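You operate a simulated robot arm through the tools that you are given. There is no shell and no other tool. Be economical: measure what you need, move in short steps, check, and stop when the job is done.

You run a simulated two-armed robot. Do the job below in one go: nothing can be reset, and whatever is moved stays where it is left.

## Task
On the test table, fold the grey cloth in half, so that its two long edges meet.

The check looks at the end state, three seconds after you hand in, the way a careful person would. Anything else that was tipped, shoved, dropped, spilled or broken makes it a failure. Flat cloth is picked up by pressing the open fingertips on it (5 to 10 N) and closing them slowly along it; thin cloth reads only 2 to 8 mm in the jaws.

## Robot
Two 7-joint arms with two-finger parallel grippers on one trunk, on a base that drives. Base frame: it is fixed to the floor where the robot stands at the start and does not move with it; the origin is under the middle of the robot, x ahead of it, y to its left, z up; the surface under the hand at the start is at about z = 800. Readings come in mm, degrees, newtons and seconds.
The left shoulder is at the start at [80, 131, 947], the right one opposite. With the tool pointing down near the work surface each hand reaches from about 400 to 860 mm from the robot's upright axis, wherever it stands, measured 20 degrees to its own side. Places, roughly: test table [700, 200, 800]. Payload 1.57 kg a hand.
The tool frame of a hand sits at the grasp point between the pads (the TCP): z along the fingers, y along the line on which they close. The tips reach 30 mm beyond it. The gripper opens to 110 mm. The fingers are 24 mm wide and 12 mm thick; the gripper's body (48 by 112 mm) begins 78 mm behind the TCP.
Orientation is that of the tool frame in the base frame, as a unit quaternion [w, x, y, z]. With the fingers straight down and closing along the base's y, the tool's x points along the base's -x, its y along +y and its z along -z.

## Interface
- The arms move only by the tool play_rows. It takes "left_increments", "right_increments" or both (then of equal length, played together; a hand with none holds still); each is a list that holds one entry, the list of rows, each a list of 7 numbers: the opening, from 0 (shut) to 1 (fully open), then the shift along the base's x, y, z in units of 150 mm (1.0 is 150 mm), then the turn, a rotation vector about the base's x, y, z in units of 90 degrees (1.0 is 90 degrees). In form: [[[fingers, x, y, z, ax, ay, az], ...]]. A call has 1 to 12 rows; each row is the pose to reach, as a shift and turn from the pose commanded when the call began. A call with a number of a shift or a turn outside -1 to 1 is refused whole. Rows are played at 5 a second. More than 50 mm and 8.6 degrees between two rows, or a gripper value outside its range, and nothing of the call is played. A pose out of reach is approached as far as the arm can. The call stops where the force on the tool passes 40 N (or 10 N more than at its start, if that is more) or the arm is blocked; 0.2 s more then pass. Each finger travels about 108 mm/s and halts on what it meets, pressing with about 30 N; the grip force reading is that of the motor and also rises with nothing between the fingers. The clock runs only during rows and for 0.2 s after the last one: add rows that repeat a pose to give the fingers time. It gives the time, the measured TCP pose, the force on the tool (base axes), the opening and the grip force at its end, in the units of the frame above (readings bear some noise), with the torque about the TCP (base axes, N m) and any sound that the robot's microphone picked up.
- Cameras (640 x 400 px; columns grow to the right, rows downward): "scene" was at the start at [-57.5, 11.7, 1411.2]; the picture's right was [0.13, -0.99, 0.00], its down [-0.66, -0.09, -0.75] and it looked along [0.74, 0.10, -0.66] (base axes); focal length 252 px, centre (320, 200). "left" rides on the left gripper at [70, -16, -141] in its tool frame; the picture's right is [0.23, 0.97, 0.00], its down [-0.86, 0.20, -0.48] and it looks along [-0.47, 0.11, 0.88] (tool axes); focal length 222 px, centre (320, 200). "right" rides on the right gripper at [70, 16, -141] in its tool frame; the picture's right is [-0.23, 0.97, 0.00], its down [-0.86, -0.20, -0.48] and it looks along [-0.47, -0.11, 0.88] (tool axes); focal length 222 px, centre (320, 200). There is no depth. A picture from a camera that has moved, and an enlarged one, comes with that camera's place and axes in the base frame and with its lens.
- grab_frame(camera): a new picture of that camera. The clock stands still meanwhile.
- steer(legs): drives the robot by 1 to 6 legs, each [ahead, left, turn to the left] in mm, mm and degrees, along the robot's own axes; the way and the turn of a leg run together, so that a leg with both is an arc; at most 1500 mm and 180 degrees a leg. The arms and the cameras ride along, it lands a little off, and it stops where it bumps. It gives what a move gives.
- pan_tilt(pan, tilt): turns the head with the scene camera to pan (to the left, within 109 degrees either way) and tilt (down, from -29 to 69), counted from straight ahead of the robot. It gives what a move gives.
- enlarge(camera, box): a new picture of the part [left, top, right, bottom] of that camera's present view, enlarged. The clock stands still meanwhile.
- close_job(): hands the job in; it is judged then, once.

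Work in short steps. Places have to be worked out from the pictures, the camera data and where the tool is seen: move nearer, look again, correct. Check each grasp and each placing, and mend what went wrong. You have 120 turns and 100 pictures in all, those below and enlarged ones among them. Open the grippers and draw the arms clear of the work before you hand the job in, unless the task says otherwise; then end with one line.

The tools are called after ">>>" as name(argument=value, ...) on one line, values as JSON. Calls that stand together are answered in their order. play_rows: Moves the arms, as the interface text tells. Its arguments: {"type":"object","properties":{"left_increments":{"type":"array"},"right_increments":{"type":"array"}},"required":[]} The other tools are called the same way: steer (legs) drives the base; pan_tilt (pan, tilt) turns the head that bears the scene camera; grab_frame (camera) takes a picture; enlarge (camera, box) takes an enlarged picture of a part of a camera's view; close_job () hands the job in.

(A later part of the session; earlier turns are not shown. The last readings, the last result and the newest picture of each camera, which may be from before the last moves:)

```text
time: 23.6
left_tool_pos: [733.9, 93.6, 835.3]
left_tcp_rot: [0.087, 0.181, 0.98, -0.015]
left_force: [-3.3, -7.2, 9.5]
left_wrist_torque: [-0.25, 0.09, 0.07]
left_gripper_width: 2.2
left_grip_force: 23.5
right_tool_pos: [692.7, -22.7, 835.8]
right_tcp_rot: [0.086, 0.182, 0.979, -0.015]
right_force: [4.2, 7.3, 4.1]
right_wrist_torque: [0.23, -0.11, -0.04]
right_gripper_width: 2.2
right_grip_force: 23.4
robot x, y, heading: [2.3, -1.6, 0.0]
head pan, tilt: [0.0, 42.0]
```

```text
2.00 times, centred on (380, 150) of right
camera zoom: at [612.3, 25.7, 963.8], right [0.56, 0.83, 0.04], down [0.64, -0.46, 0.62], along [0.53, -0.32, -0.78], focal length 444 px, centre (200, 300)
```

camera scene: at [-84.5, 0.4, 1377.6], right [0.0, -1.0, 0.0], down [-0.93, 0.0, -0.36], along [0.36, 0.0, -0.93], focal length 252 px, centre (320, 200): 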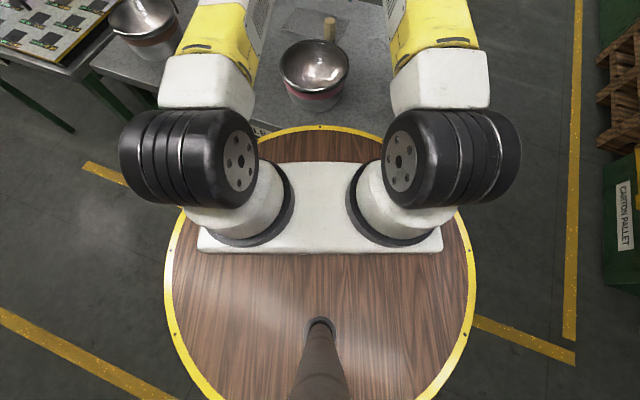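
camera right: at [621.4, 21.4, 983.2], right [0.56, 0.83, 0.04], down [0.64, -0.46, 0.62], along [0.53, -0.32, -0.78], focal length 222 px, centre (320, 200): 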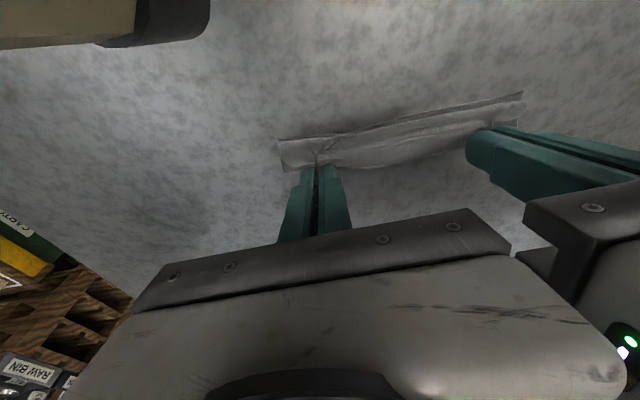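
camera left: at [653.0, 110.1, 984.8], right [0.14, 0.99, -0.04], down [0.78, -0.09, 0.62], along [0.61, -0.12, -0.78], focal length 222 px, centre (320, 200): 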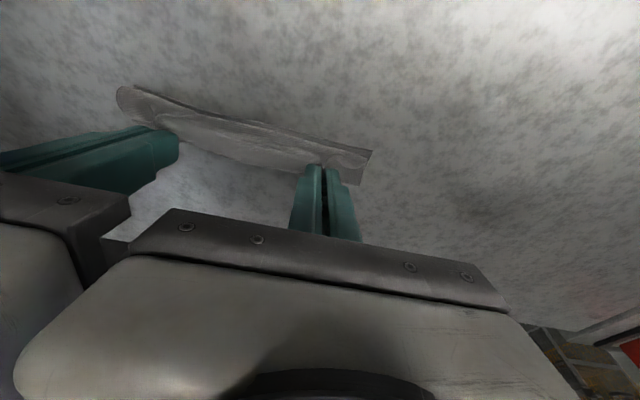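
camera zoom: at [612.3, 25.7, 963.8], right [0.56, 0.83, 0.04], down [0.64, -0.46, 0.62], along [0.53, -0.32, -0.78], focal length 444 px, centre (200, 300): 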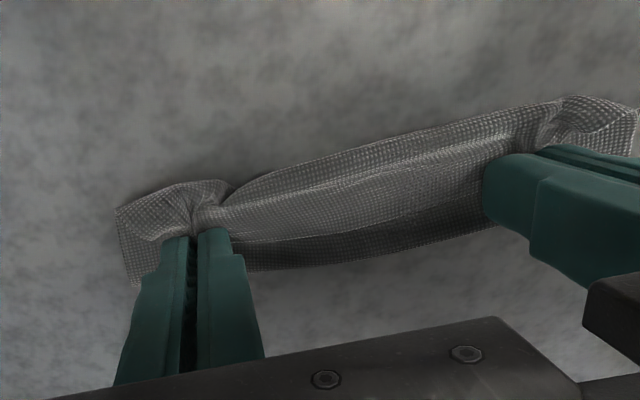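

Both gripped corners sit over the near edge with light contact. I open the fingers slowly to the original 30 mm so they spread the gathered cloth, then lift.

>>> play_rows(right_increments=[[[0.03, 0, 0, 0, 0, 0, 0], [0.07, 0, 0, 0, 0, 0, 0], [0.11, 0, 0, 0, 0, 0, 0], [0.15, 0, 0, 0, 0, 0, 0], [0.19, 0, 0, 0, 0, 0, 0], [0.23, 0, 0, 0, 0, 0, 0], [0.26, 0, 0, 0, 0, 0, 0], [0.26, 0, 0, 0.1, 0, 0, 0], [0.26, 0, 0, 0.3, 0, 0, 0], [0.26, 0, 0, 0.5, 0, 0, 0], [0.26, 0, 0, 0.5, 0, 0, 0]]], left_increments=[[[0.03, 0, 0, 0, 0, 0, 0], [0.07, 0, 0, 0, 0, 0, 0], [0.11, 0, 0, 0, 0, 0, 0], [0.15, 0, 0, 0, 0, 0, 0], [0.19, 0, 0, 0, 0, 0, 0], [0.23, 0, 0, 0, 0, 0, 0], [0.26, 0, 0, 0, 0, 0, 0], [0.26, 0, 0, 0.1, 0, 0, 0], [0.26, 0, 0, 0.3, 0, 0, 0], [0.26, 0, 0, 0.5, 0, 0, 0], [0.26, 0, 0, 0.5, 0, 0, 0]]])

>>> grab_frame(camera="left")

>>> grab_frame(camera="right")

```text
time: 26.0
left_tool_pos: [734.7, 92.7, 909.8]
left_tcp_rot: [0.086, 0.181, 0.98, -0.015]
left_force: [0.6, 0.0, -0.5]
left_wrist_torque: [0.0, -0.01, -0.01]
left_gripper_width: 28.8
left_grip_force: 0.0
right_tool_pos: [691.3, -20.1, 907.0]
right_tcp_rot: [0.086, 0.181, 0.98, -0.016]
right_force: [0.1, 0.2, 0.3]
right_wrist_torque: [-0.02, 0.02, 0.0]
right_gripper_width: 28.7
right_grip_force: 0.0
robot x, y, heading: [2.8, -2.7, -0.1]
head pan, tilt: [0.0, 42.0]
```

```text
63 pictures are left
camera left: at [640.5, 112.1, 1037.1], right [0.14, 0.99, -0.04], down [0.78, -0.09, 0.62], along [0.61, -0.12, -0.78], focal length 222 px, centre (320, 200)
```

left: 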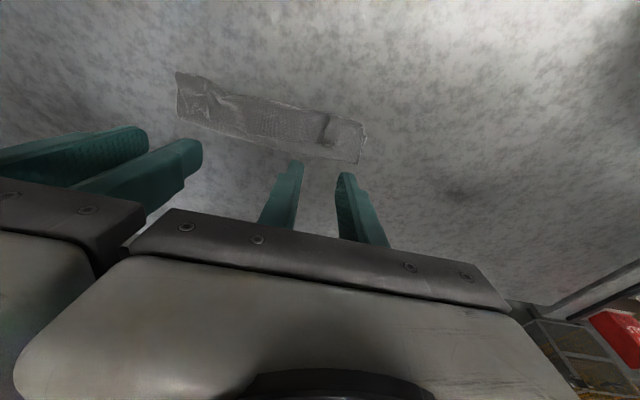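

```text
62 pictures are left
camera right: at [612.1, 28.2, 1036.7], right [0.56, 0.83, 0.04], down [0.64, -0.46, 0.62], along [0.53, -0.32, -0.78], focal length 222 px, centre (320, 200)
```

right: 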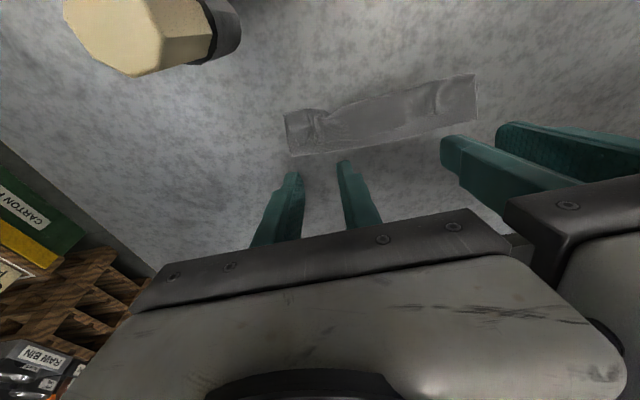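

The cloth folded well. I look closely at the result.

>>> enlarge(camera="left", box=[160, 50, 400, 200])

>>> enlarge(camera="right", box=[260, 50, 500, 200])

```text
2.67 times, centred on (280, 125) of left
camera zoom: at [640.5, 112.1, 1037.1], right [0.14, 0.99, -0.04], down [0.78, -0.09, 0.62], along [0.61, -0.12, -0.78], focal length 592 px, centre (427, 400)
```

zoom: 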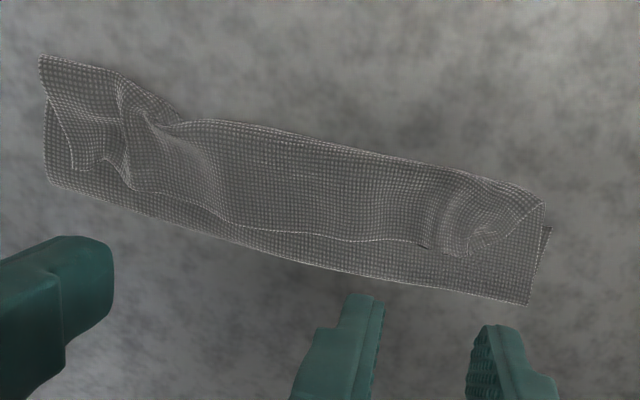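

```text
2.67 times, centred on (380, 125) of right
camera zoom: at [612.1, 28.2, 1036.7], right [0.56, 0.83, 0.04], down [0.64, -0.46, 0.62], along [0.53, -0.32, -0.78], focal length 592 px, centre (160, 400)
```

zoom: 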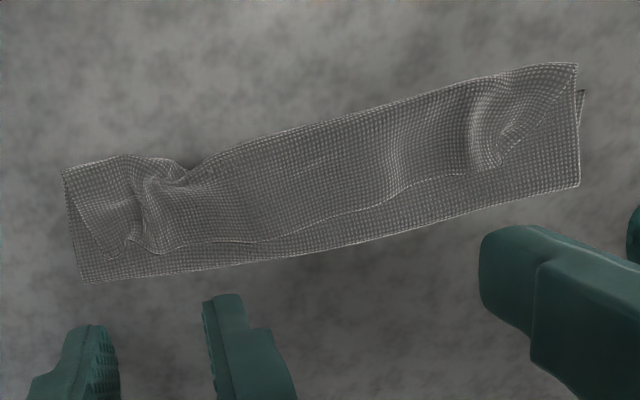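

The flap was pressed back on itself: the far edge is doubled back about 32 mm, the second fold overhangs the near edge by about 16 mm, and the crease sits too near. I'll redo it. First I grip that overhanging double layer, lying over bare table at n≈634, with both hands so I can unfold and re-lay the cloth.

>>> play_rows(right_increments=[[[0.3, -0.06, 0.03, -0.05, 0.013, 0.035, 0], [0.3, -0.119, 0.059, -0.15, 0.026, 0.07, 0], [0.3, -0.119, 0.059, -0.25, 0.039, 0.104, 0], [0.3, -0.119, 0.059, -0.35, 0.039, 0.104, 0], [0.3, -0.119, 0.059, -0.42, 0.039, 0.104, 0], [0.3, -0.119, 0.059, -0.42, 0.039, 0.104, 0]]], left_increments=[[[0.3, -0.05, 0.055, -0.05, 0.013, 0.035, 0], [0.3, -0.103, 0.111, -0.15, 0.026, 0.07, 0], [0.3, -0.103, 0.111, -0.25, 0.039, 0.104, 0], [0.3, -0.103, 0.111, -0.35, 0.039, 0.104, 0], [0.3, -0.103, 0.111, -0.44, 0.039, 0.104, 0], [0.3, -0.103, 0.111, -0.44, 0.039, 0.104, 0]]])

>>> enlarge(camera="left", box=[140, 50, 460, 250])

>>> enlarge(camera="right", box=[180, 50, 500, 250])

```text
time: 27.4
left_tool_pos: [717.5, 111.7, 844.3]
left_tcp_rot: [0.0, 0.182, 0.983, 0.001]
left_force: [-0.5, 0.9, 0.6]
left_wrist_torque: [0.0, -0.03, -0.02]
left_gripper_width: 32.8
left_grip_force: 0.1
right_tool_pos: [674.3, -13.4, 846.1]
right_tcp_rot: [0.001, 0.183, 0.983, -0.001]
right_force: [-0.2, -0.1, 0.2]
right_wrist_torque: [0.03, 0.04, 0.02]
right_gripper_width: 32.8
right_grip_force: 0.0
robot x, y, heading: [-3.0, -1.0, 0.3]
head pan, tilt: [0.0, 42.0]
```

```text
2.00 times, centred on (300, 150) of left
camera zoom: at [646.9, 122.8, 985.7], right [0.14, 0.99, 0.0], down [0.87, -0.12, 0.48], along [0.47, -0.07, -0.88], focal length 444 px, centre (360, 300)
```

zoom: 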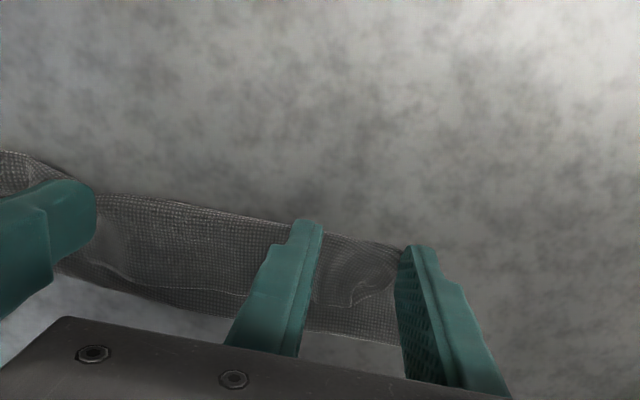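

```text
2.00 times, centred on (340, 150) of right
camera zoom: at [616.3, 27.4, 988.9], right [0.56, 0.83, 0.0], down [0.73, -0.49, 0.48], along [0.4, -0.27, -0.88], focal length 444 px, centre (280, 300)
```

zoom: 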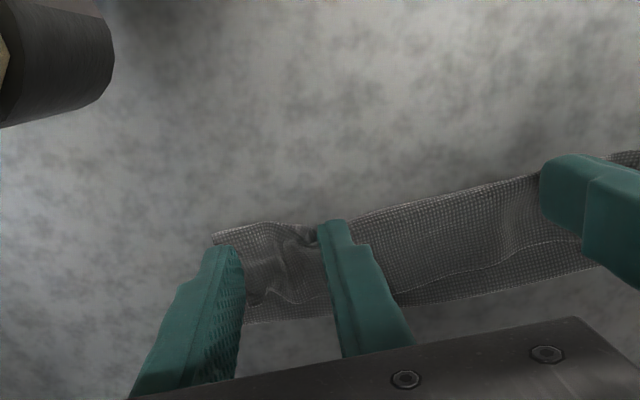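

The tips need about 4 mm more cloth and a slight shift inward from the corners. I correct that and lower to contact.

>>> play_rows(right_increments=[[[0.24, 0.034, 0.015, 0, 0, 0, 0], [0.24, 0.034, 0.015, -0.04, 0, 0, 0], [0.24, 0.034, 0.015, -0.07, 0, 0, 0], [0.24, 0.034, 0.015, -0.075, 0, 0, 0], [0.24, 0.034, 0.015, -0.075, 0, 0, 0]]], left_increments=[[[0.24, 0.015, -0.034, 0, 0, 0, 0], [0.24, 0.015, -0.034, -0.035, 0, 0, 0], [0.24, 0.015, -0.034, -0.06, 0, 0, 0], [0.24, 0.015, -0.034, -0.068, 0, 0, 0], [0.24, 0.015, -0.034, -0.068, 0, 0, 0]]])

```text
time: 28.6
left_tool_pos: [721.2, 108.0, 831.9]
left_tcp_rot: [0.002, 0.183, 0.983, 0.0]
left_force: [0.4, -1.0, 4.6]
left_wrist_torque: [-0.01, -0.06, -0.01]
left_gripper_width: 26.3
left_grip_force: 0.0
right_tool_pos: [679.4, -10.5, 835.0]
right_tcp_rot: [0.0, 0.182, 0.983, 0.0]
right_force: [0.0, 0.7, 0.6]
right_wrist_torque: [0.0, -0.01, 0.02]
right_gripper_width: 26.2
right_grip_force: 0.1
robot x, y, heading: [-2.4, 0.8, -0.2]
head pan, tilt: [0.0, 42.0]
```

The left is at 4.6 N and the right barely touches. I lower both a little more, with more on the right.

>>> play_rows(right_increments=[[[0.24, 0, 0, -0.006, 0, 0, 0], [0.24, 0, 0, -0.013, 0, 0, 0], [0.24, 0, 0, -0.013, 0, 0, 0]]], left_increments=[[[0.24, 0, 0, -0.003, 0, 0, 0], [0.24, 0, 0, -0.005, 0, 0, 0], [0.24, 0, 0, -0.005, 0, 0, 0]]])

>>> enlarge(camera="left", box=[140, 50, 460, 250])

>>> enlarge(camera="right", box=[180, 50, 500, 250])

```text
time: 29.4
left_tool_pos: [719.9, 106.8, 833.1]
left_tcp_rot: [0.001, 0.181, 0.983, 0.0]
left_force: [-0.3, 0.9, 13.3]
left_wrist_torque: [0.0, -0.07, 0.01]
left_gripper_width: 26.6
left_grip_force: 0.0
right_tool_pos: [680.1, -10.3, 833.5]
right_tcp_rot: [0.0, 0.182, 0.983, 0.0]
right_force: [-0.8, -0.7, 2.2]
right_wrist_torque: [-0.03, 0.0, 0.02]
right_gripper_width: 26.8
right_grip_force: 0.2
robot x, y, heading: [-1.7, 3.5, 0.1]
head pan, tilt: [0.0, 42.0]
```

```text
2.00 times, centred on (300, 150) of left
camera zoom: at [650.2, 118.0, 974.3], right [0.14, 0.99, 0.0], down [0.87, -0.12, 0.48], along [0.48, -0.07, -0.88], focal length 444 px, centre (360, 300)
```

zoom: 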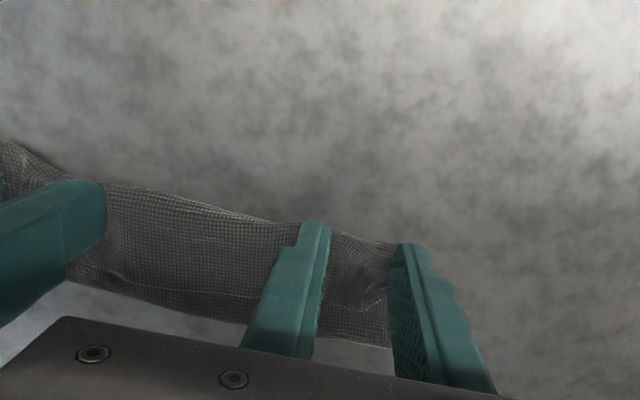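

```text
2.00 times, centred on (340, 150) of right
camera zoom: at [621.3, 29.4, 976.4], right [0.56, 0.83, 0.0], down [0.73, -0.49, 0.48], along [0.4, -0.27, -0.88], focal length 444 px, centre (280, 300)
```

zoom: 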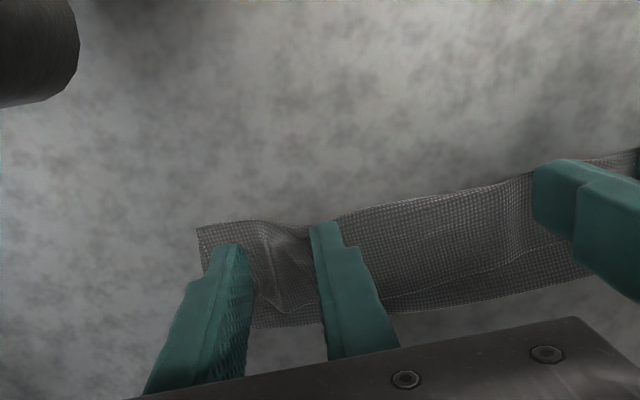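

Both tip pairs sit on the doubled cloth. I add a touch of pressure on the right and close slowly.

>>> play_rows(right_increments=[[[0.24, 0, 0, -0.006, 0, 0, 0], [0.24, 0, 0, -0.007, 0, 0, 0], [0.21, 0, 0, -0.007, 0, 0, 0], [0.18, 0, 0, -0.007, 0, 0, 0], [0.15, 0, 0, -0.007, 0, 0, 0], [0.12, 0, 0, -0.007, 0, 0, 0], [0.09, 0, 0, -0.007, 0, 0, 0], [0.06, 0, 0, -0.007, 0, 0, 0], [0.03, 0, 0, -0.007, 0, 0, 0], [0, 0, 0, -0.007, 0, 0, 0], [0, 0, 0, -0.007, 0, 0, 0]]], left_increments=[[[0.24, 0, 0, 0, 0, 0, 0], [0.24, 0, 0, 0, 0, 0, 0], [0.21, 0, 0, 0, 0, 0, 0], [0.18, 0, 0, 0, 0, 0, 0], [0.15, 0, 0, 0, 0, 0, 0], [0.12, 0, 0, 0, 0, 0, 0], [0.09, 0, 0, 0, 0, 0, 0], [0.06, 0, 0, 0, 0, 0, 0], [0.03, 0, 0, 0, 0, 0, 0], [0, 0, 0, 0, 0, 0, 0], [0, 0, 0, 0, 0, 0, 0]]])

>>> enlarge(camera="left", box=[140, 50, 460, 250])

>>> enlarge(camera="right", box=[180, 50, 500, 250])

```text
time: 31.8
left_tool_pos: [720.5, 106.8, 833.3]
left_tcp_rot: [0.0, 0.182, 0.983, 0.0]
left_force: [-0.5, -1.6, 13.7]
left_wrist_torque: [-0.11, -0.12, -0.01]
left_gripper_width: 3.2
left_grip_force: 24.6
right_tool_pos: [678.4, -10.9, 832.8]
right_tcp_rot: [0.001, 0.181, 0.983, 0.001]
right_force: [1.8, 4.3, 17.7]
right_wrist_torque: [0.06, -0.05, -0.04]
right_gripper_width: 3.0
right_grip_force: 24.6
robot x, y, heading: [-0.3, -2.5, 0.2]
head pan, tilt: [0.0, 42.0]
```

```text
2.00 times, centred on (300, 150) of left
camera zoom: at [649.7, 117.8, 974.2], right [0.14, 0.99, 0.0], down [0.87, -0.12, 0.48], along [0.47, -0.07, -0.88], focal length 444 px, centre (360, 300)
```

zoom: 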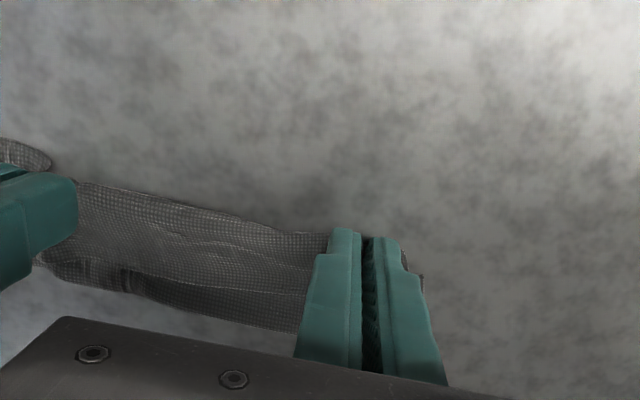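

```text
2.00 times, centred on (340, 150) of right
camera zoom: at [621.1, 29.4, 975.6], right [0.56, 0.83, 0.0], down [0.73, -0.49, 0.48], along [0.4, -0.27, -0.88], focal length 444 px, centre (280, 300)
```

zoom: 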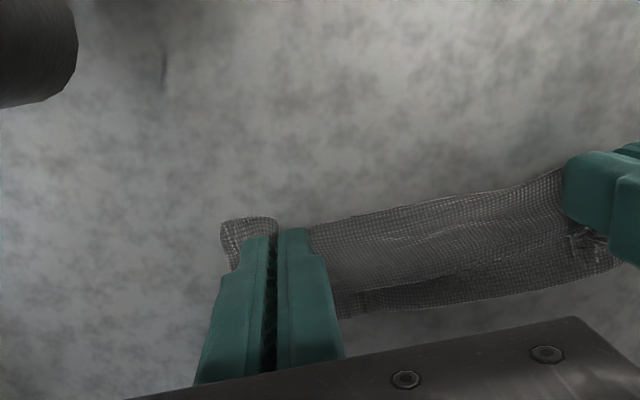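

Both hold the double layer (3.0–3.2 mm). I lift up and slightly outward and look at how the flap hangs.

>>> play_rows(right_increments=[[[0, 0, 0, 0.08, 0, 0, 0], [0, 0.02, -0.008, 0.2, 0, 0, 0], [0, 0.06, -0.023, 0.35, 0, 0, 0], [0, 0.12, -0.045, 0.5, 0, 0, 0], [0, 0.2, -0.076, 0.6, 0, 0, 0], [0, 0.25, -0.095, 0.7, 0, 0, 0], [0, 0.25, -0.095, 0.7, 0, 0, 0]]], left_increments=[[[0, 0, 0, 0.08, 0, 0, 0], [0, 0.02, -0.008, 0.2, 0, 0, 0], [0, 0.06, -0.023, 0.35, 0, 0, 0], [0, 0.12, -0.045, 0.5, 0, 0, 0], [0, 0.2, -0.076, 0.6, 0, 0, 0], [0, 0.25, -0.095, 0.7, 0, 0, 0], [0, 0.25, -0.095, 0.7, 0, 0, 0]]])

>>> grab_frame(camera="left")

>>> grab_frame(camera="right")

>>> enlarge(camera="scene", box=[220, 90, 440, 240])

```text
time: 33.4
left_tool_pos: [758.7, 92.2, 935.1]
left_tcp_rot: [0.0, 0.182, 0.983, 0.0]
left_force: [0.5, -1.1, -0.2]
left_wrist_torque: [-0.06, 0.02, 0.01]
left_gripper_width: 2.3
left_grip_force: 24.2
right_tool_pos: [717.6, -25.8, 939.0]
right_tcp_rot: [0.0, 0.182, 0.983, 0.0]
right_force: [1.5, 1.5, -0.8]
right_wrist_torque: [0.03, -0.01, 0.03]
right_gripper_width: 2.0
right_grip_force: 23.3
robot x, y, heading: [-1.0, -0.1, 0.1]
head pan, tilt: [0.0, 42.0]
```

```text
53 pictures are left
camera left: at [687.1, 102.9, 1077.6], right [0.14, 0.99, 0.0], down [0.87, -0.12, 0.48], along [0.47, -0.07, -0.88], focal length 222 px, centre (320, 200)
```

left: 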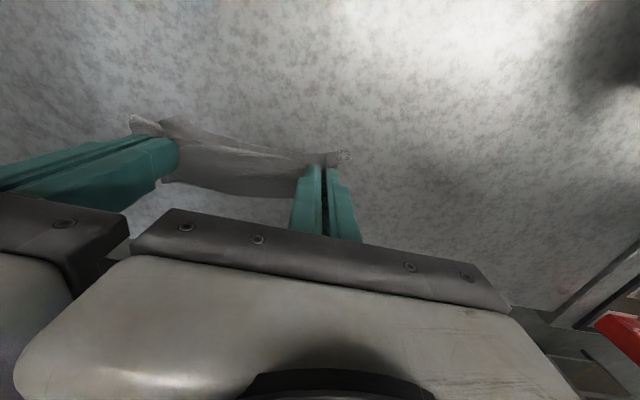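

```text
52 pictures are left
camera right: at [659.7, 15.7, 1081.3], right [0.56, 0.83, 0.0], down [0.73, -0.49, 0.48], along [0.4, -0.27, -0.88], focal length 222 px, centre (320, 200)
```

right: 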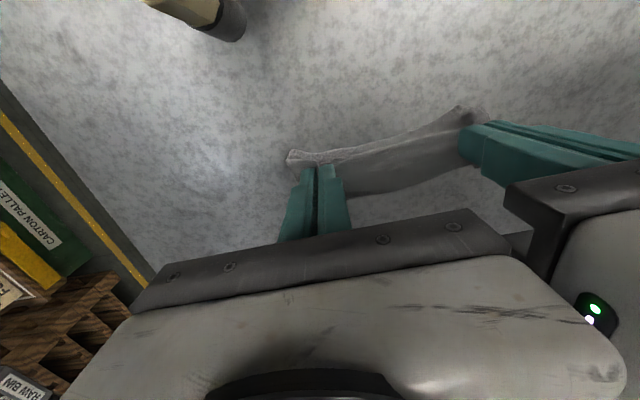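

```text
2.67 times, centred on (330, 165) of scene
camera zoom: at [-56.9, 0.4, 1410.7], right [0.0, -1.0, 0.0], down [-0.67, 0.0, -0.74], along [0.74, 0.0, -0.67], focal length 672 px, centre (293, 293)
```

zoom: 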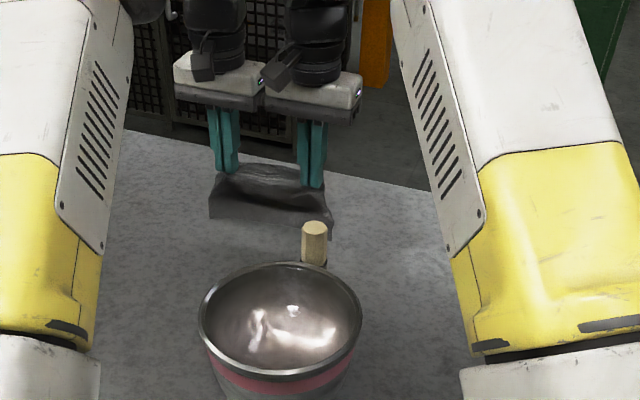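

The whole cloth seems to hang free now. I zoom in on the scene for detail.

>>> enlarge(camera="scene", box=[275, 110, 355, 180])

>>> enlarge(camera="left", box=[110, 90, 370, 220])

```text
5.71 times, centred on (315, 145) of scene
camera zoom: at [-56.9, 0.4, 1410.7], right [0.0, -1.0, 0.0], down [-0.67, 0.0, -0.74], along [0.74, 0.0, -0.67], focal length 1440 px, centre (349, 514)
```

zoom: 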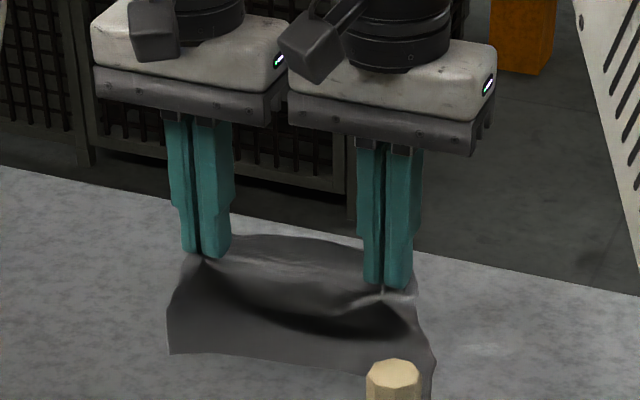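

```text
2.46 times, centred on (240, 155) of left
camera zoom: at [687.1, 102.9, 1077.6], right [0.14, 0.99, 0.0], down [0.87, -0.12, 0.48], along [0.47, -0.07, -0.88], focal length 547 px, centre (517, 311)
```

zoom: 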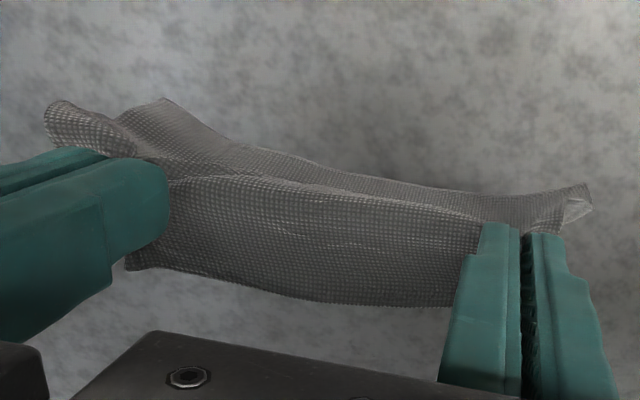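

The cloth hangs from the pinches with the near part below and a ~30 mm far flap sticking outward. To get better fold geometry, clear of the handle and easier to reach, I'll re-lay it about 45 mm toward +e and a bit nearer. First I shift sideways while it hangs.

>>> play_rows(right_increments=[[[0, -0.03, 0.07, 0, 0, 0, 0], [0, -0.06, 0.14, 0, 0, 0, 0], [0, -0.09, 0.21, 0, 0, 0, 0], [0, -0.13, 0.28, 0, 0, 0, 0], [0, -0.16, 0.34, -0.03, 0, 0, 0], [0, -0.19, 0.393, -0.07, 0, 0, 0], [0, -0.19, 0.393, -0.1, 0, 0, 0], [0, -0.19, 0.393, -0.1, 0, 0, 0]]], left_increments=[[[0, -0.03, 0.07, 0, 0, 0, 0], [0, -0.06, 0.14, 0, 0, 0, 0], [0, -0.09, 0.21, 0, 0, 0, 0], [0, -0.13, 0.28, 0, 0, 0, 0], [0, -0.16, 0.34, -0.03, 0, 0, 0], [0, -0.19, 0.393, -0.07, 0, 0, 0], [0, -0.19, 0.393, -0.1, 0, 0, 0], [0, -0.19, 0.393, -0.1, 0, 0, 0]]])

>>> enlarge(camera="scene", box=[240, 110, 360, 200])

```text
time: 35.2
left_tool_pos: [730.0, 151.3, 921.0]
left_tcp_rot: [0.0, 0.182, 0.983, 0.0]
left_force: [-1.2, -1.8, -0.4]
left_wrist_torque: [-0.02, 0.01, -0.01]
left_gripper_width: 2.5
left_grip_force: 24.0
right_tool_pos: [688.3, 34.1, 921.1]
right_tcp_rot: [0.0, 0.182, 0.983, -0.001]
right_force: [0.6, 1.7, 0.3]
right_wrist_torque: [0.03, 0.0, 0.03]
right_gripper_width: 1.9
right_grip_force: 23.8
robot x, y, heading: [-1.7, -1.5, 0.0]
head pan, tilt: [0.0, 42.0]
```

```text
4.44 times, centred on (300, 155) of scene
camera zoom: at [-56.9, 0.4, 1410.7], right [0.0, -1.0, 0.0], down [-0.67, 0.0, -0.74], along [0.74, 0.0, -0.67], focal length 1120 px, centre (409, 400)
```

zoom: 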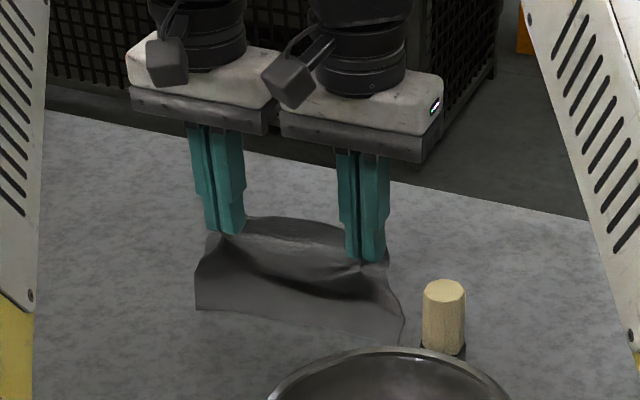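

The near edge just touches the table at n≈630, clear of the handle. I lay the cloth out away from the robot along an arc.

>>> play_rows(right_increments=[[[0, 0.062, -0.024, -0.02, 0, 0, 0], [0, 0.125, -0.047, -0.045, 0, 0, 0], [0, 0.187, -0.07, -0.075, 0, 0, 0], [0, 0.249, -0.094, -0.115, 0, 0, 0], [0, 0.31, -0.117, -0.17, 0, 0, 0], [0, 0.362, -0.137, -0.23, 0, 0, 0], [0, 0.4, -0.151, -0.29, 0, 0, 0], [0, 0.436, -0.165, -0.35, 0, 0, 0], [0, 0.492, -0.186, -0.45, 0, 0, 0], [0, 0.53, -0.2, -0.53, 0, 0, 0], [0, 0.542, -0.205, -0.56, 0, 0, 0], [0, 0.542, -0.205, -0.56, 0, 0, 0]]], left_increments=[[[0, 0.062, -0.024, -0.02, 0, 0, 0], [0, 0.125, -0.047, -0.045, 0, 0, 0], [0, 0.187, -0.07, -0.075, 0, 0, 0], [0, 0.249, -0.094, -0.115, 0, 0, 0], [0, 0.31, -0.117, -0.17, 0, 0, 0], [0, 0.362, -0.137, -0.23, 0, 0, 0], [0, 0.4, -0.151, -0.29, 0, 0, 0], [0, 0.436, -0.165, -0.35, 0, 0, 0], [0, 0.492, -0.186, -0.45, 0, 0, 0], [0, 0.53, -0.2, -0.53, 0, 0, 0], [0, 0.542, -0.205, -0.56, 0, 0, 0], [0, 0.542, -0.205, -0.56, 0, 0, 0]]])

>>> grab_frame(camera="left")

>>> enlarge(camera="scene", box=[240, 110, 360, 200])

```text
time: 37.8
left_tool_pos: [811.5, 122.3, 837.6]
left_tcp_rot: [0.0, 0.182, 0.983, -0.001]
left_force: [0.1, -2.2, 1.0]
left_wrist_torque: [-0.05, 0.04, -0.05]
left_gripper_width: 2.5
left_grip_force: 24.1
right_tool_pos: [772.2, 3.1, 839.3]
right_tcp_rot: [-0.001, 0.183, 0.983, 0.0]
right_force: [0.2, 2.6, 0.6]
right_wrist_torque: [0.08, -0.03, 0.03]
right_gripper_width: 2.1
right_grip_force: 23.8
robot x, y, heading: [2.6, -0.1, 0.1]
head pan, tilt: [0.0, 42.0]
```

```text
47 pictures are left
camera left: at [739.9, 132.4, 979.3], right [0.14, 0.99, 0.0], down [0.87, -0.12, 0.48], along [0.47, -0.07, -0.88], focal length 222 px, centre (320, 200)
```

left: 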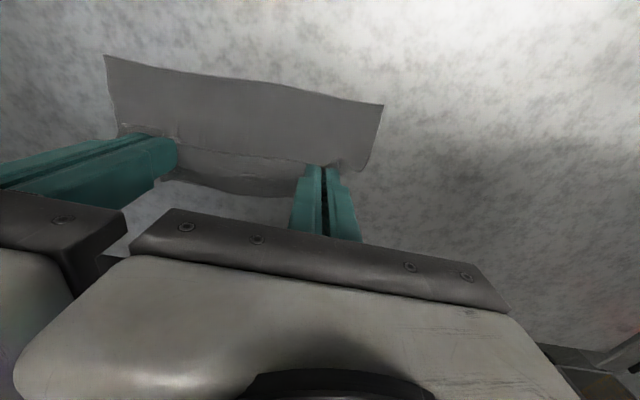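

```text
4.44 times, centred on (300, 155) of scene
camera zoom: at [-56.9, 0.4, 1410.7], right [0.0, -1.0, 0.0], down [-0.67, 0.0, -0.74], along [0.74, 0.0, -0.67], focal length 1120 px, centre (409, 400)
```

zoom: 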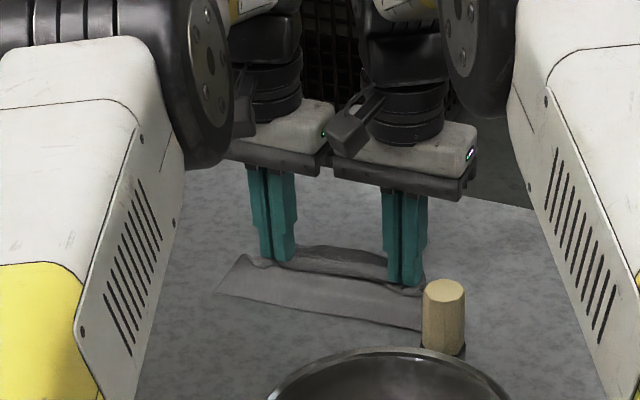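

The cloth laid flat, but it slid to n≈655–783, farther out than I want. Since I still hold it, I lift it again and start the lay-down about 45 mm nearer.

>>> play_rows(right_increments=[[[0, -0.062, 0.024, 0.233, 0, 0, 0], [0, -0.187, 0.071, 0.4, 0, 0, 0], [0, -0.343, 0.13, 0.533, 0, 0, 0], [0, -0.53, 0.2, 0.613, 0, 0, 0], [0, -0.716, 0.271, 0.633, 0, 0, 0], [0, -0.841, 0.319, 0.633, 0, 0, 0], [0, -0.841, 0.319, 0.633, 0, 0, 0], [0, -0.841, 0.319, 0.633, 0, 0, 0]]], left_increments=[[[0, -0.062, 0.024, 0.233, 0, 0, 0], [0, -0.187, 0.071, 0.4, 0, 0, 0], [0, -0.343, 0.13, 0.533, 0, 0, 0], [0, -0.53, 0.2, 0.613, 0, 0, 0], [0, -0.716, 0.271, 0.633, 0, 0, 0], [0, -0.841, 0.319, 0.633, 0, 0, 0], [0, -0.841, 0.319, 0.633, 0, 0, 0], [0, -0.841, 0.319, 0.633, 0, 0, 0]]])

>>> play_rows(right_increments=[[[0, 0.0, 0.0, -0.07, 0, 0, 0], [0, 0.03, -0.01, -0.14, 0, 0, 0], [0, 0.1, -0.038, -0.19, 0, 0, 0], [0, 0.18, -0.068, -0.23, 0, 0, 0], [0, 0.26, -0.098, -0.28, 0, 0, 0], [0, 0.33, -0.125, -0.34, 0, 0, 0], [0, 0.39, -0.148, -0.41, 0, 0, 0], [0, 0.44, -0.166, -0.48, 0, 0, 0], [0, 0.48, -0.18, -0.55, 0, 0, 0], [0, 0.5, -0.19, -0.6, 0, 0, 0], [0, 0.51, -0.193, -0.64, 0, 0, 0], [0, 0.51, -0.193, -0.64, 0, 0, 0]]], left_increments=[[[0, 0.0, 0.0, -0.07, 0, 0, 0], [0, 0.03, -0.01, -0.14, 0, 0, 0], [0, 0.1, -0.038, -0.19, 0, 0, 0], [0, 0.18, -0.068, -0.23, 0, 0, 0], [0, 0.26, -0.098, -0.28, 0, 0, 0], [0, 0.33, -0.125, -0.34, 0, 0, 0], [0, 0.39, -0.148, -0.41, 0, 0, 0], [0, 0.44, -0.166, -0.48, 0, 0, 0], [0, 0.48, -0.18, -0.55, 0, 0, 0], [0, 0.5, -0.19, -0.6, 0, 0, 0], [0, 0.51, -0.193, -0.64, 0, 0, 0], [0, 0.51, -0.193, -0.64, 0, 0, 0]]])

>>> grab_frame(camera="left")

>>> enlarge(camera="scene", box=[240, 110, 360, 200])

```text
time: 39.6
left_tool_pos: [684.2, 169.8, 932.8]
left_tcp_rot: [-0.001, 0.182, 0.983, 0.0]
left_force: [-0.2, -1.6, -0.9]
left_wrist_torque: [-0.02, -0.02, 0.0]
left_gripper_width: 2.2
left_grip_force: 23.5
right_tool_pos: [644.2, 52.6, 934.8]
right_tcp_rot: [0.0, 0.182, 0.983, 0.001]
right_force: [0.7, 1.8, -0.1]
right_wrist_torque: [0.02, -0.04, 0.04]
right_gripper_width: 2.2
right_grip_force: 24.1
robot x, y, heading: [-0.4, -1.8, 0.1]
head pan, tilt: [0.0, 42.0]
```

```text
time: 42.2
left_tool_pos: [760.7, 139.5, 835.9]
left_tcp_rot: [0.0, 0.183, 0.983, 0.0]
left_force: [-1.4, -1.9, 0.5]
left_wrist_torque: [-0.1, 0.02, -0.02]
left_gripper_width: 2.4
left_grip_force: 23.4
right_tool_pos: [721.0, 22.8, 839.3]
right_tcp_rot: [0.0, 0.182, 0.983, 0.0]
right_force: [0.9, 2.6, 1.0]
right_wrist_torque: [0.09, -0.04, 0.02]
right_gripper_width: 1.9
right_grip_force: 23.6
robot x, y, heading: [1.3, -0.4, 0.1]
head pan, tilt: [0.0, 42.0]
```

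```text
45 pictures are left
camera left: at [690.4, 151.2, 978.4], right [0.14, 0.99, 0.0], down [0.87, -0.12, 0.48], along [0.47, -0.07, -0.88], focal length 222 px, centre (320, 200)
```

left: 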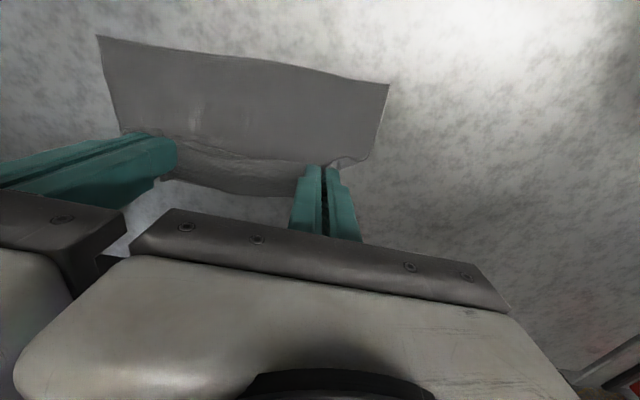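

```text
4.44 times, centred on (300, 155) of scene
camera zoom: at [-57.0, 0.4, 1410.7], right [0.0, -1.0, 0.0], down [-0.67, 0.0, -0.74], along [0.74, 0.0, -0.67], focal length 1120 px, centre (409, 400)
```

zoom: 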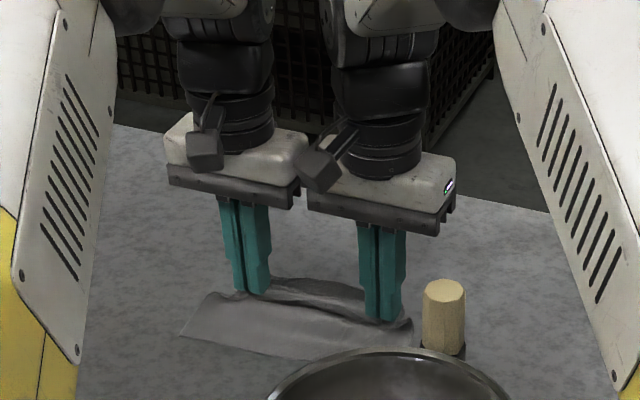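

The cloth lies flat again with its near edge at n≈584–600, clear of the handle. I lower the last few mm, open slowly to spread the pinch, then lift to look.

>>> play_rows(right_increments=[[[0, 0, 0, -0.02, 0, 0, 0], [0, 0, 0, -0.03, 0, 0, 0], [0.05, 0, 0, -0.03, 0, 0, 0], [0.1, 0, 0, -0.03, 0, 0, 0], [0.15, 0, 0, -0.03, 0, 0, 0], [0.2, 0, 0, -0.03, 0, 0, 0], [0.25, 0, 0, -0.03, 0, 0, 0], [0.25, 0, 0, 0.1, 0, 0, 0], [0.25, 0, 0, 0.35, 0, 0, 0], [0.25, -0.1, 0.04, 0.6, 0, 0, 0], [0.25, -0.1, 0.04, 0.8, 0, 0, 0], [0.25, -0.1, 0.04, 0.8, 0, 0, 0]]], left_increments=[[[0, 0, 0, -0.01, 0, 0, 0], [0, 0, 0, -0.015, 0, 0, 0], [0.05, 0, 0, -0.015, 0, 0, 0], [0.1, 0, 0, -0.015, 0, 0, 0], [0.15, 0, 0, -0.015, 0, 0, 0], [0.2, 0, 0, -0.015, 0, 0, 0], [0.25, 0, 0, -0.015, 0, 0, 0], [0.25, 0, 0, 0.1, 0, 0, 0], [0.25, 0, 0, 0.35, 0, 0, 0], [0.25, 0.05, -0.02, 0.6, 0, 0, 0], [0.25, 0.1, -0.04, 0.8, 0, 0, 0], [0.25, 0.1, -0.04, 0.8, 0, 0, 0]]])

>>> grab_frame(camera="left")

>>> grab_frame(camera="right")

```text
time: 44.8
left_tool_pos: [779.6, 133.6, 957.4]
left_tcp_rot: [0.0, 0.182, 0.983, 0.0]
left_force: [-0.4, -1.0, 0.9]
left_wrist_torque: [0.03, 0.02, 0.03]
left_gripper_width: 27.6
left_grip_force: 0.0
right_tool_pos: [706.7, 26.4, 957.0]
right_tcp_rot: [0.001, 0.182, 0.983, 0.0]
right_force: [-0.1, 0.3, 0.8]
right_wrist_torque: [-0.02, -0.01, -0.02]
right_gripper_width: 27.7
right_grip_force: 0.0
robot x, y, heading: [-2.1, 0.4, -0.2]
head pan, tilt: [0.0, 42.0]
```

```text
43 pictures are left
camera left: at [708.1, 144.4, 1099.6], right [0.14, 0.99, 0.0], down [0.87, -0.12, 0.48], along [0.47, -0.07, -0.88], focal length 222 px, centre (320, 200)
```

left: 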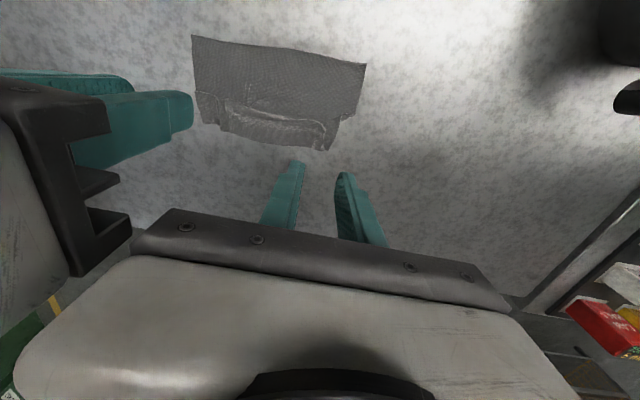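

```text
42 pictures are left
camera right: at [648.5, 67.4, 1099.6], right [0.56, 0.83, 0.0], down [0.73, -0.49, 0.48], along [0.4, -0.27, -0.88], focal length 222 px, centre (320, 200)
```

right: 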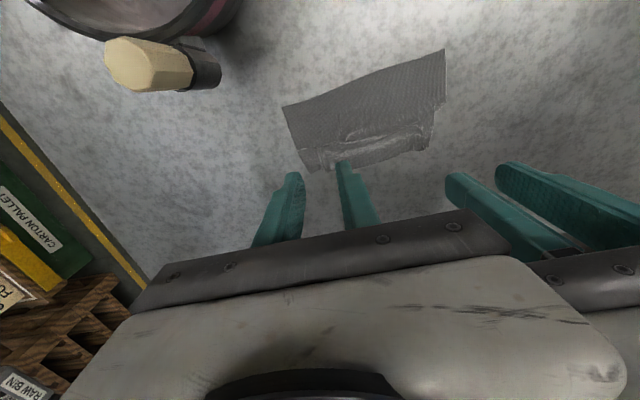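

The near two-thirds are flat and the far strip is crumpled. I zoom in to find the far edge.

>>> enlarge(camera="left", box=[180, 20, 390, 160])

>>> enlarge(camera="right", box=[265, 40, 465, 180])

```text
2.86 times, centred on (285, 90) of left
camera zoom: at [708.1, 144.4, 1099.6], right [0.14, 0.99, 0.0], down [0.87, -0.12, 0.48], along [0.47, -0.07, -0.88], focal length 635 px, centre (420, 514)
```

zoom: 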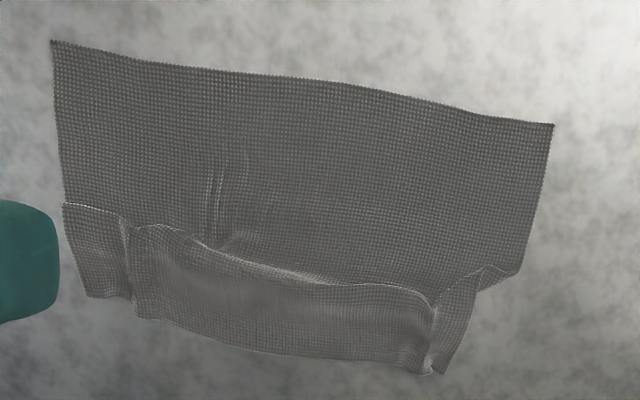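

```text
2.86 times, centred on (365, 110) of right
camera zoom: at [648.5, 67.4, 1099.6], right [0.56, 0.83, 0.0], down [0.73, -0.49, 0.48], along [0.4, -0.27, -0.88], focal length 635 px, centre (191, 457)
```

zoom: 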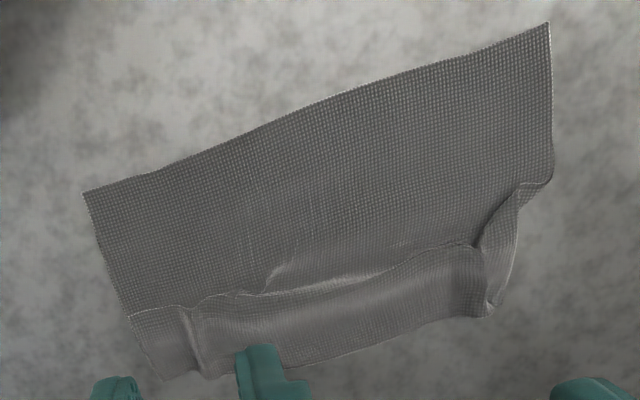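

The far strip has a pleat and its edge lies at n≈693, from about e=251 to e=414. Gripping that edge and lifting will pull the pleat out, and it can now be reached with vertical hands. I hover just above those grip points.

>>> play_rows(right_increments=[[[0.22, 0.1, -0.05, -0.15, 0, 0, 0], [0.22, 0.2, -0.1, -0.3, 0, 0, 0], [0.22, 0.239, -0.126, -0.5, 0, 0, 0], [0.22, 0.239, -0.126, -0.65, 0, 0, 0], [0.22, 0.239, -0.126, -0.74, 0, 0, 0], [0.22, 0.239, -0.126, -0.74, 0, 0, 0]]], left_increments=[[[0.22, 0.03, -0.03, -0.15, 0, 0, 0], [0.22, 0.05, -0.055, -0.3, 0, 0, 0], [0.22, 0.05, -0.055, -0.5, 0, 0, 0], [0.22, 0.05, -0.055, -0.65, 0, 0, 0], [0.22, 0.05, -0.055, -0.74, 0, 0, 0], [0.22, 0.05, -0.055, -0.74, 0, 0, 0]]])

>>> enlarge(camera="left", box=[140, 50, 460, 250])

>>> enlarge(camera="right", box=[180, 50, 500, 250])

```text
time: 46.2
left_tool_pos: [782.0, 125.5, 846.4]
left_tcp_rot: [0.0, 0.182, 0.983, 0.0]
left_force: [0.6, -0.1, 0.4]
left_wrist_torque: [0.01, -0.01, 0.02]
left_gripper_width: 24.0
left_grip_force: 0.1
right_tool_pos: [742.4, 10.2, 845.8]
right_tcp_rot: [0.0, 0.183, 0.983, 0.0]
right_force: [-0.3, -0.4, -0.5]
right_wrist_torque: [-0.02, -0.02, 0.01]
right_gripper_width: 24.1
right_grip_force: 0.1
robot x, y, heading: [1.8, 0.2, -0.1]
head pan, tilt: [0.0, 42.0]
```

```text
2.00 times, centred on (300, 150) of left
camera zoom: at [712.7, 135.8, 988.5], right [0.14, 0.99, 0.0], down [0.87, -0.12, 0.48], along [0.47, -0.07, -0.88], focal length 444 px, centre (360, 300)
```

zoom: 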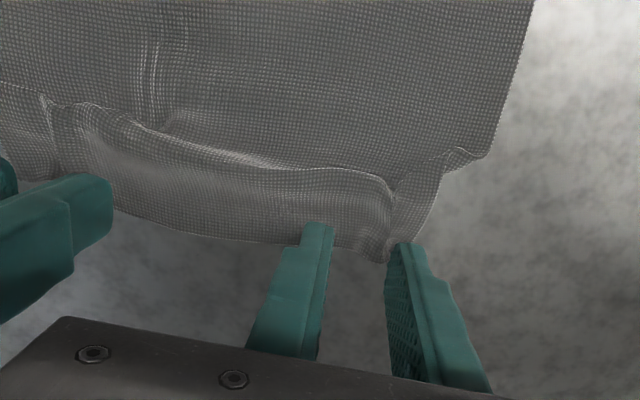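

```text
2.00 times, centred on (340, 150) of right
camera zoom: at [683.1, 49.5, 987.5], right [0.56, 0.83, 0.0], down [0.73, -0.49, 0.48], along [0.4, -0.27, -0.88], focal length 444 px, centre (280, 300)
```

zoom: 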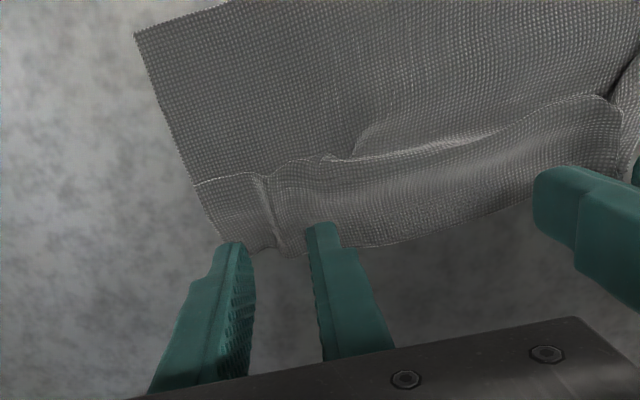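

Corners confirm at A e≈415 and C e≈248, with the edge at n≈692. The right is well placed. I shift the left 3 mm outward and lower both to light contact.

>>> play_rows(right_increments=[[[0.22, 0, 0, -0.05, 0, 0, 0], [0.22, 0, 0, -0.075, 0, 0, 0], [0.22, 0, 0, -0.086, 0, 0, 0], [0.22, 0, 0, -0.092, 0, 0, 0], [0.22, 0, 0, -0.092, 0, 0, 0]]], left_increments=[[[0.22, 0.019, -0.007, -0.05, 0, 0, 0], [0.22, 0.019, -0.007, -0.075, 0, 0, 0], [0.22, 0.019, -0.007, -0.083, 0, 0, 0], [0.22, 0.019, -0.007, -0.088, 0, 0, 0], [0.22, 0.019, -0.007, -0.088, 0, 0, 0]]])

```text
time: 47.4
left_tool_pos: [786.1, 124.5, 833.4]
left_tcp_rot: [0.0, 0.182, 0.983, 0.001]
left_force: [0.7, -0.2, 1.1]
left_wrist_torque: [0.02, 0.01, 0.0]
left_gripper_width: 24.1
left_grip_force: 0.2
right_tool_pos: [740.6, 7.9, 831.8]
right_tcp_rot: [0.0, 0.182, 0.983, 0.0]
right_force: [0.0, -0.5, 1.0]
right_wrist_torque: [0.0, 0.01, -0.01]
right_gripper_width: 24.2
right_grip_force: 0.1
robot x, y, heading: [0.3, -1.6, 0.2]
head pan, tilt: [0.0, 42.0]
```

Both are just at contact (about 1 N). I press about 1.3 mm further and check the force.

>>> play_rows(right_increments=[[[0.22, 0, 0, -0.005, 0, 0, 0], [0.22, 0, 0, -0.009, 0, 0, 0], [0.22, 0, 0, -0.009, 0, 0, 0]]], left_increments=[[[0.22, 0, 0, -0.005, 0, 0, 0], [0.22, 0, 0, -0.009, 0, 0, 0], [0.22, 0, 0, -0.009, 0, 0, 0]]])

```text
time: 48.2
left_tool_pos: [786.8, 124.3, 832.1]
left_tcp_rot: [0.0, 0.182, 0.983, 0.0]
left_force: [1.5, -0.2, 5.3]
left_wrist_torque: [0.1, 0.04, -0.01]
left_gripper_width: 24.8
left_grip_force: 0.3
right_tool_pos: [741.4, 9.5, 831.0]
right_tcp_rot: [0.001, 0.182, 0.983, 0.001]
right_force: [0.5, -1.8, 7.4]
right_wrist_torque: [-0.08, 0.01, -0.02]
right_gripper_width: 24.1
right_grip_force: 0.1
robot x, y, heading: [1.8, 2.2, 0.0]
head pan, tilt: [0.0, 42.0]
```

Pressures are 5–7 N. I add a little and close slowly.

>>> play_rows(right_increments=[[[0.22, 0, 0, -0.003, 0, 0, 0], [0.2, 0, 0, -0.003, 0, 0, 0], [0.175, 0, 0, -0.003, 0, 0, 0], [0.15, 0, 0, -0.003, 0, 0, 0], [0.125, 0, 0, -0.003, 0, 0, 0], [0.1, 0, 0, -0.003, 0, 0, 0], [0.075, 0, 0, -0.003, 0, 0, 0], [0.05, 0, 0, -0.003, 0, 0, 0], [0.025, 0, 0, -0.003, 0, 0, 0], [0, 0, 0, -0.003, 0, 0, 0], [0, 0, 0, -0.003, 0, 0, 0]]], left_increments=[[[0.22, 0, 0, -0.005, 0, 0, 0], [0.2, 0, 0, -0.005, 0, 0, 0], [0.175, 0, 0, -0.005, 0, 0, 0], [0.15, 0, 0, -0.005, 0, 0, 0], [0.125, 0, 0, -0.005, 0, 0, 0], [0.1, 0, 0, -0.005, 0, 0, 0], [0.075, 0, 0, -0.005, 0, 0, 0], [0.05, 0, 0, -0.005, 0, 0, 0], [0.025, 0, 0, -0.005, 0, 0, 0], [0, 0, 0, -0.005, 0, 0, 0], [0, 0, 0, -0.005, 0, 0, 0]]])

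>>> enlarge(camera="left", box=[140, 50, 460, 250])

>>> enlarge(camera="right", box=[180, 50, 500, 250])

```text
time: 50.6
left_tool_pos: [785.7, 123.7, 830.9]
left_tcp_rot: [0.0, 0.183, 0.983, 0.0]
left_force: [-2.9, -7.1, 18.6]
left_wrist_torque: [-0.17, 0.16, -0.03]
left_gripper_width: 2.5
left_grip_force: 23.7
right_tool_pos: [741.3, 9.3, 831.0]
right_tcp_rot: [0.001, 0.181, 0.983, 0.001]
right_force: [3.3, 9.4, 18.1]
right_wrist_torque: [0.29, -0.04, 0.07]
right_gripper_width: 2.6
right_grip_force: 23.9
robot x, y, heading: [3.4, -1.3, -0.1]
head pan, tilt: [0.0, 42.0]
```

```text
2.00 times, centred on (300, 150) of left
camera zoom: at [715.1, 134.6, 973.3], right [0.14, 0.99, 0.0], down [0.87, -0.12, 0.48], along [0.48, -0.07, -0.88], focal length 444 px, centre (360, 300)
```

zoom: 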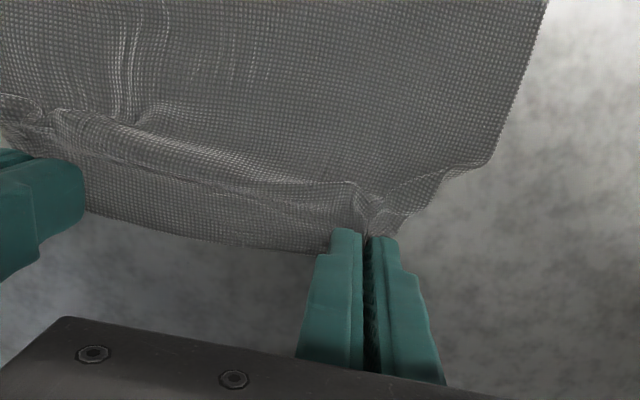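

```text
2.00 times, centred on (340, 150) of right
camera zoom: at [682.4, 50.2, 974.1], right [0.56, 0.83, 0.0], down [0.73, -0.49, 0.48], along [0.4, -0.27, -0.88], focal length 444 px, centre (280, 300)
```

zoom: 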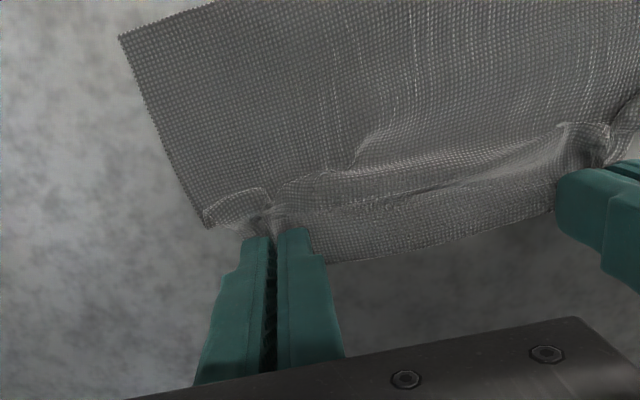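

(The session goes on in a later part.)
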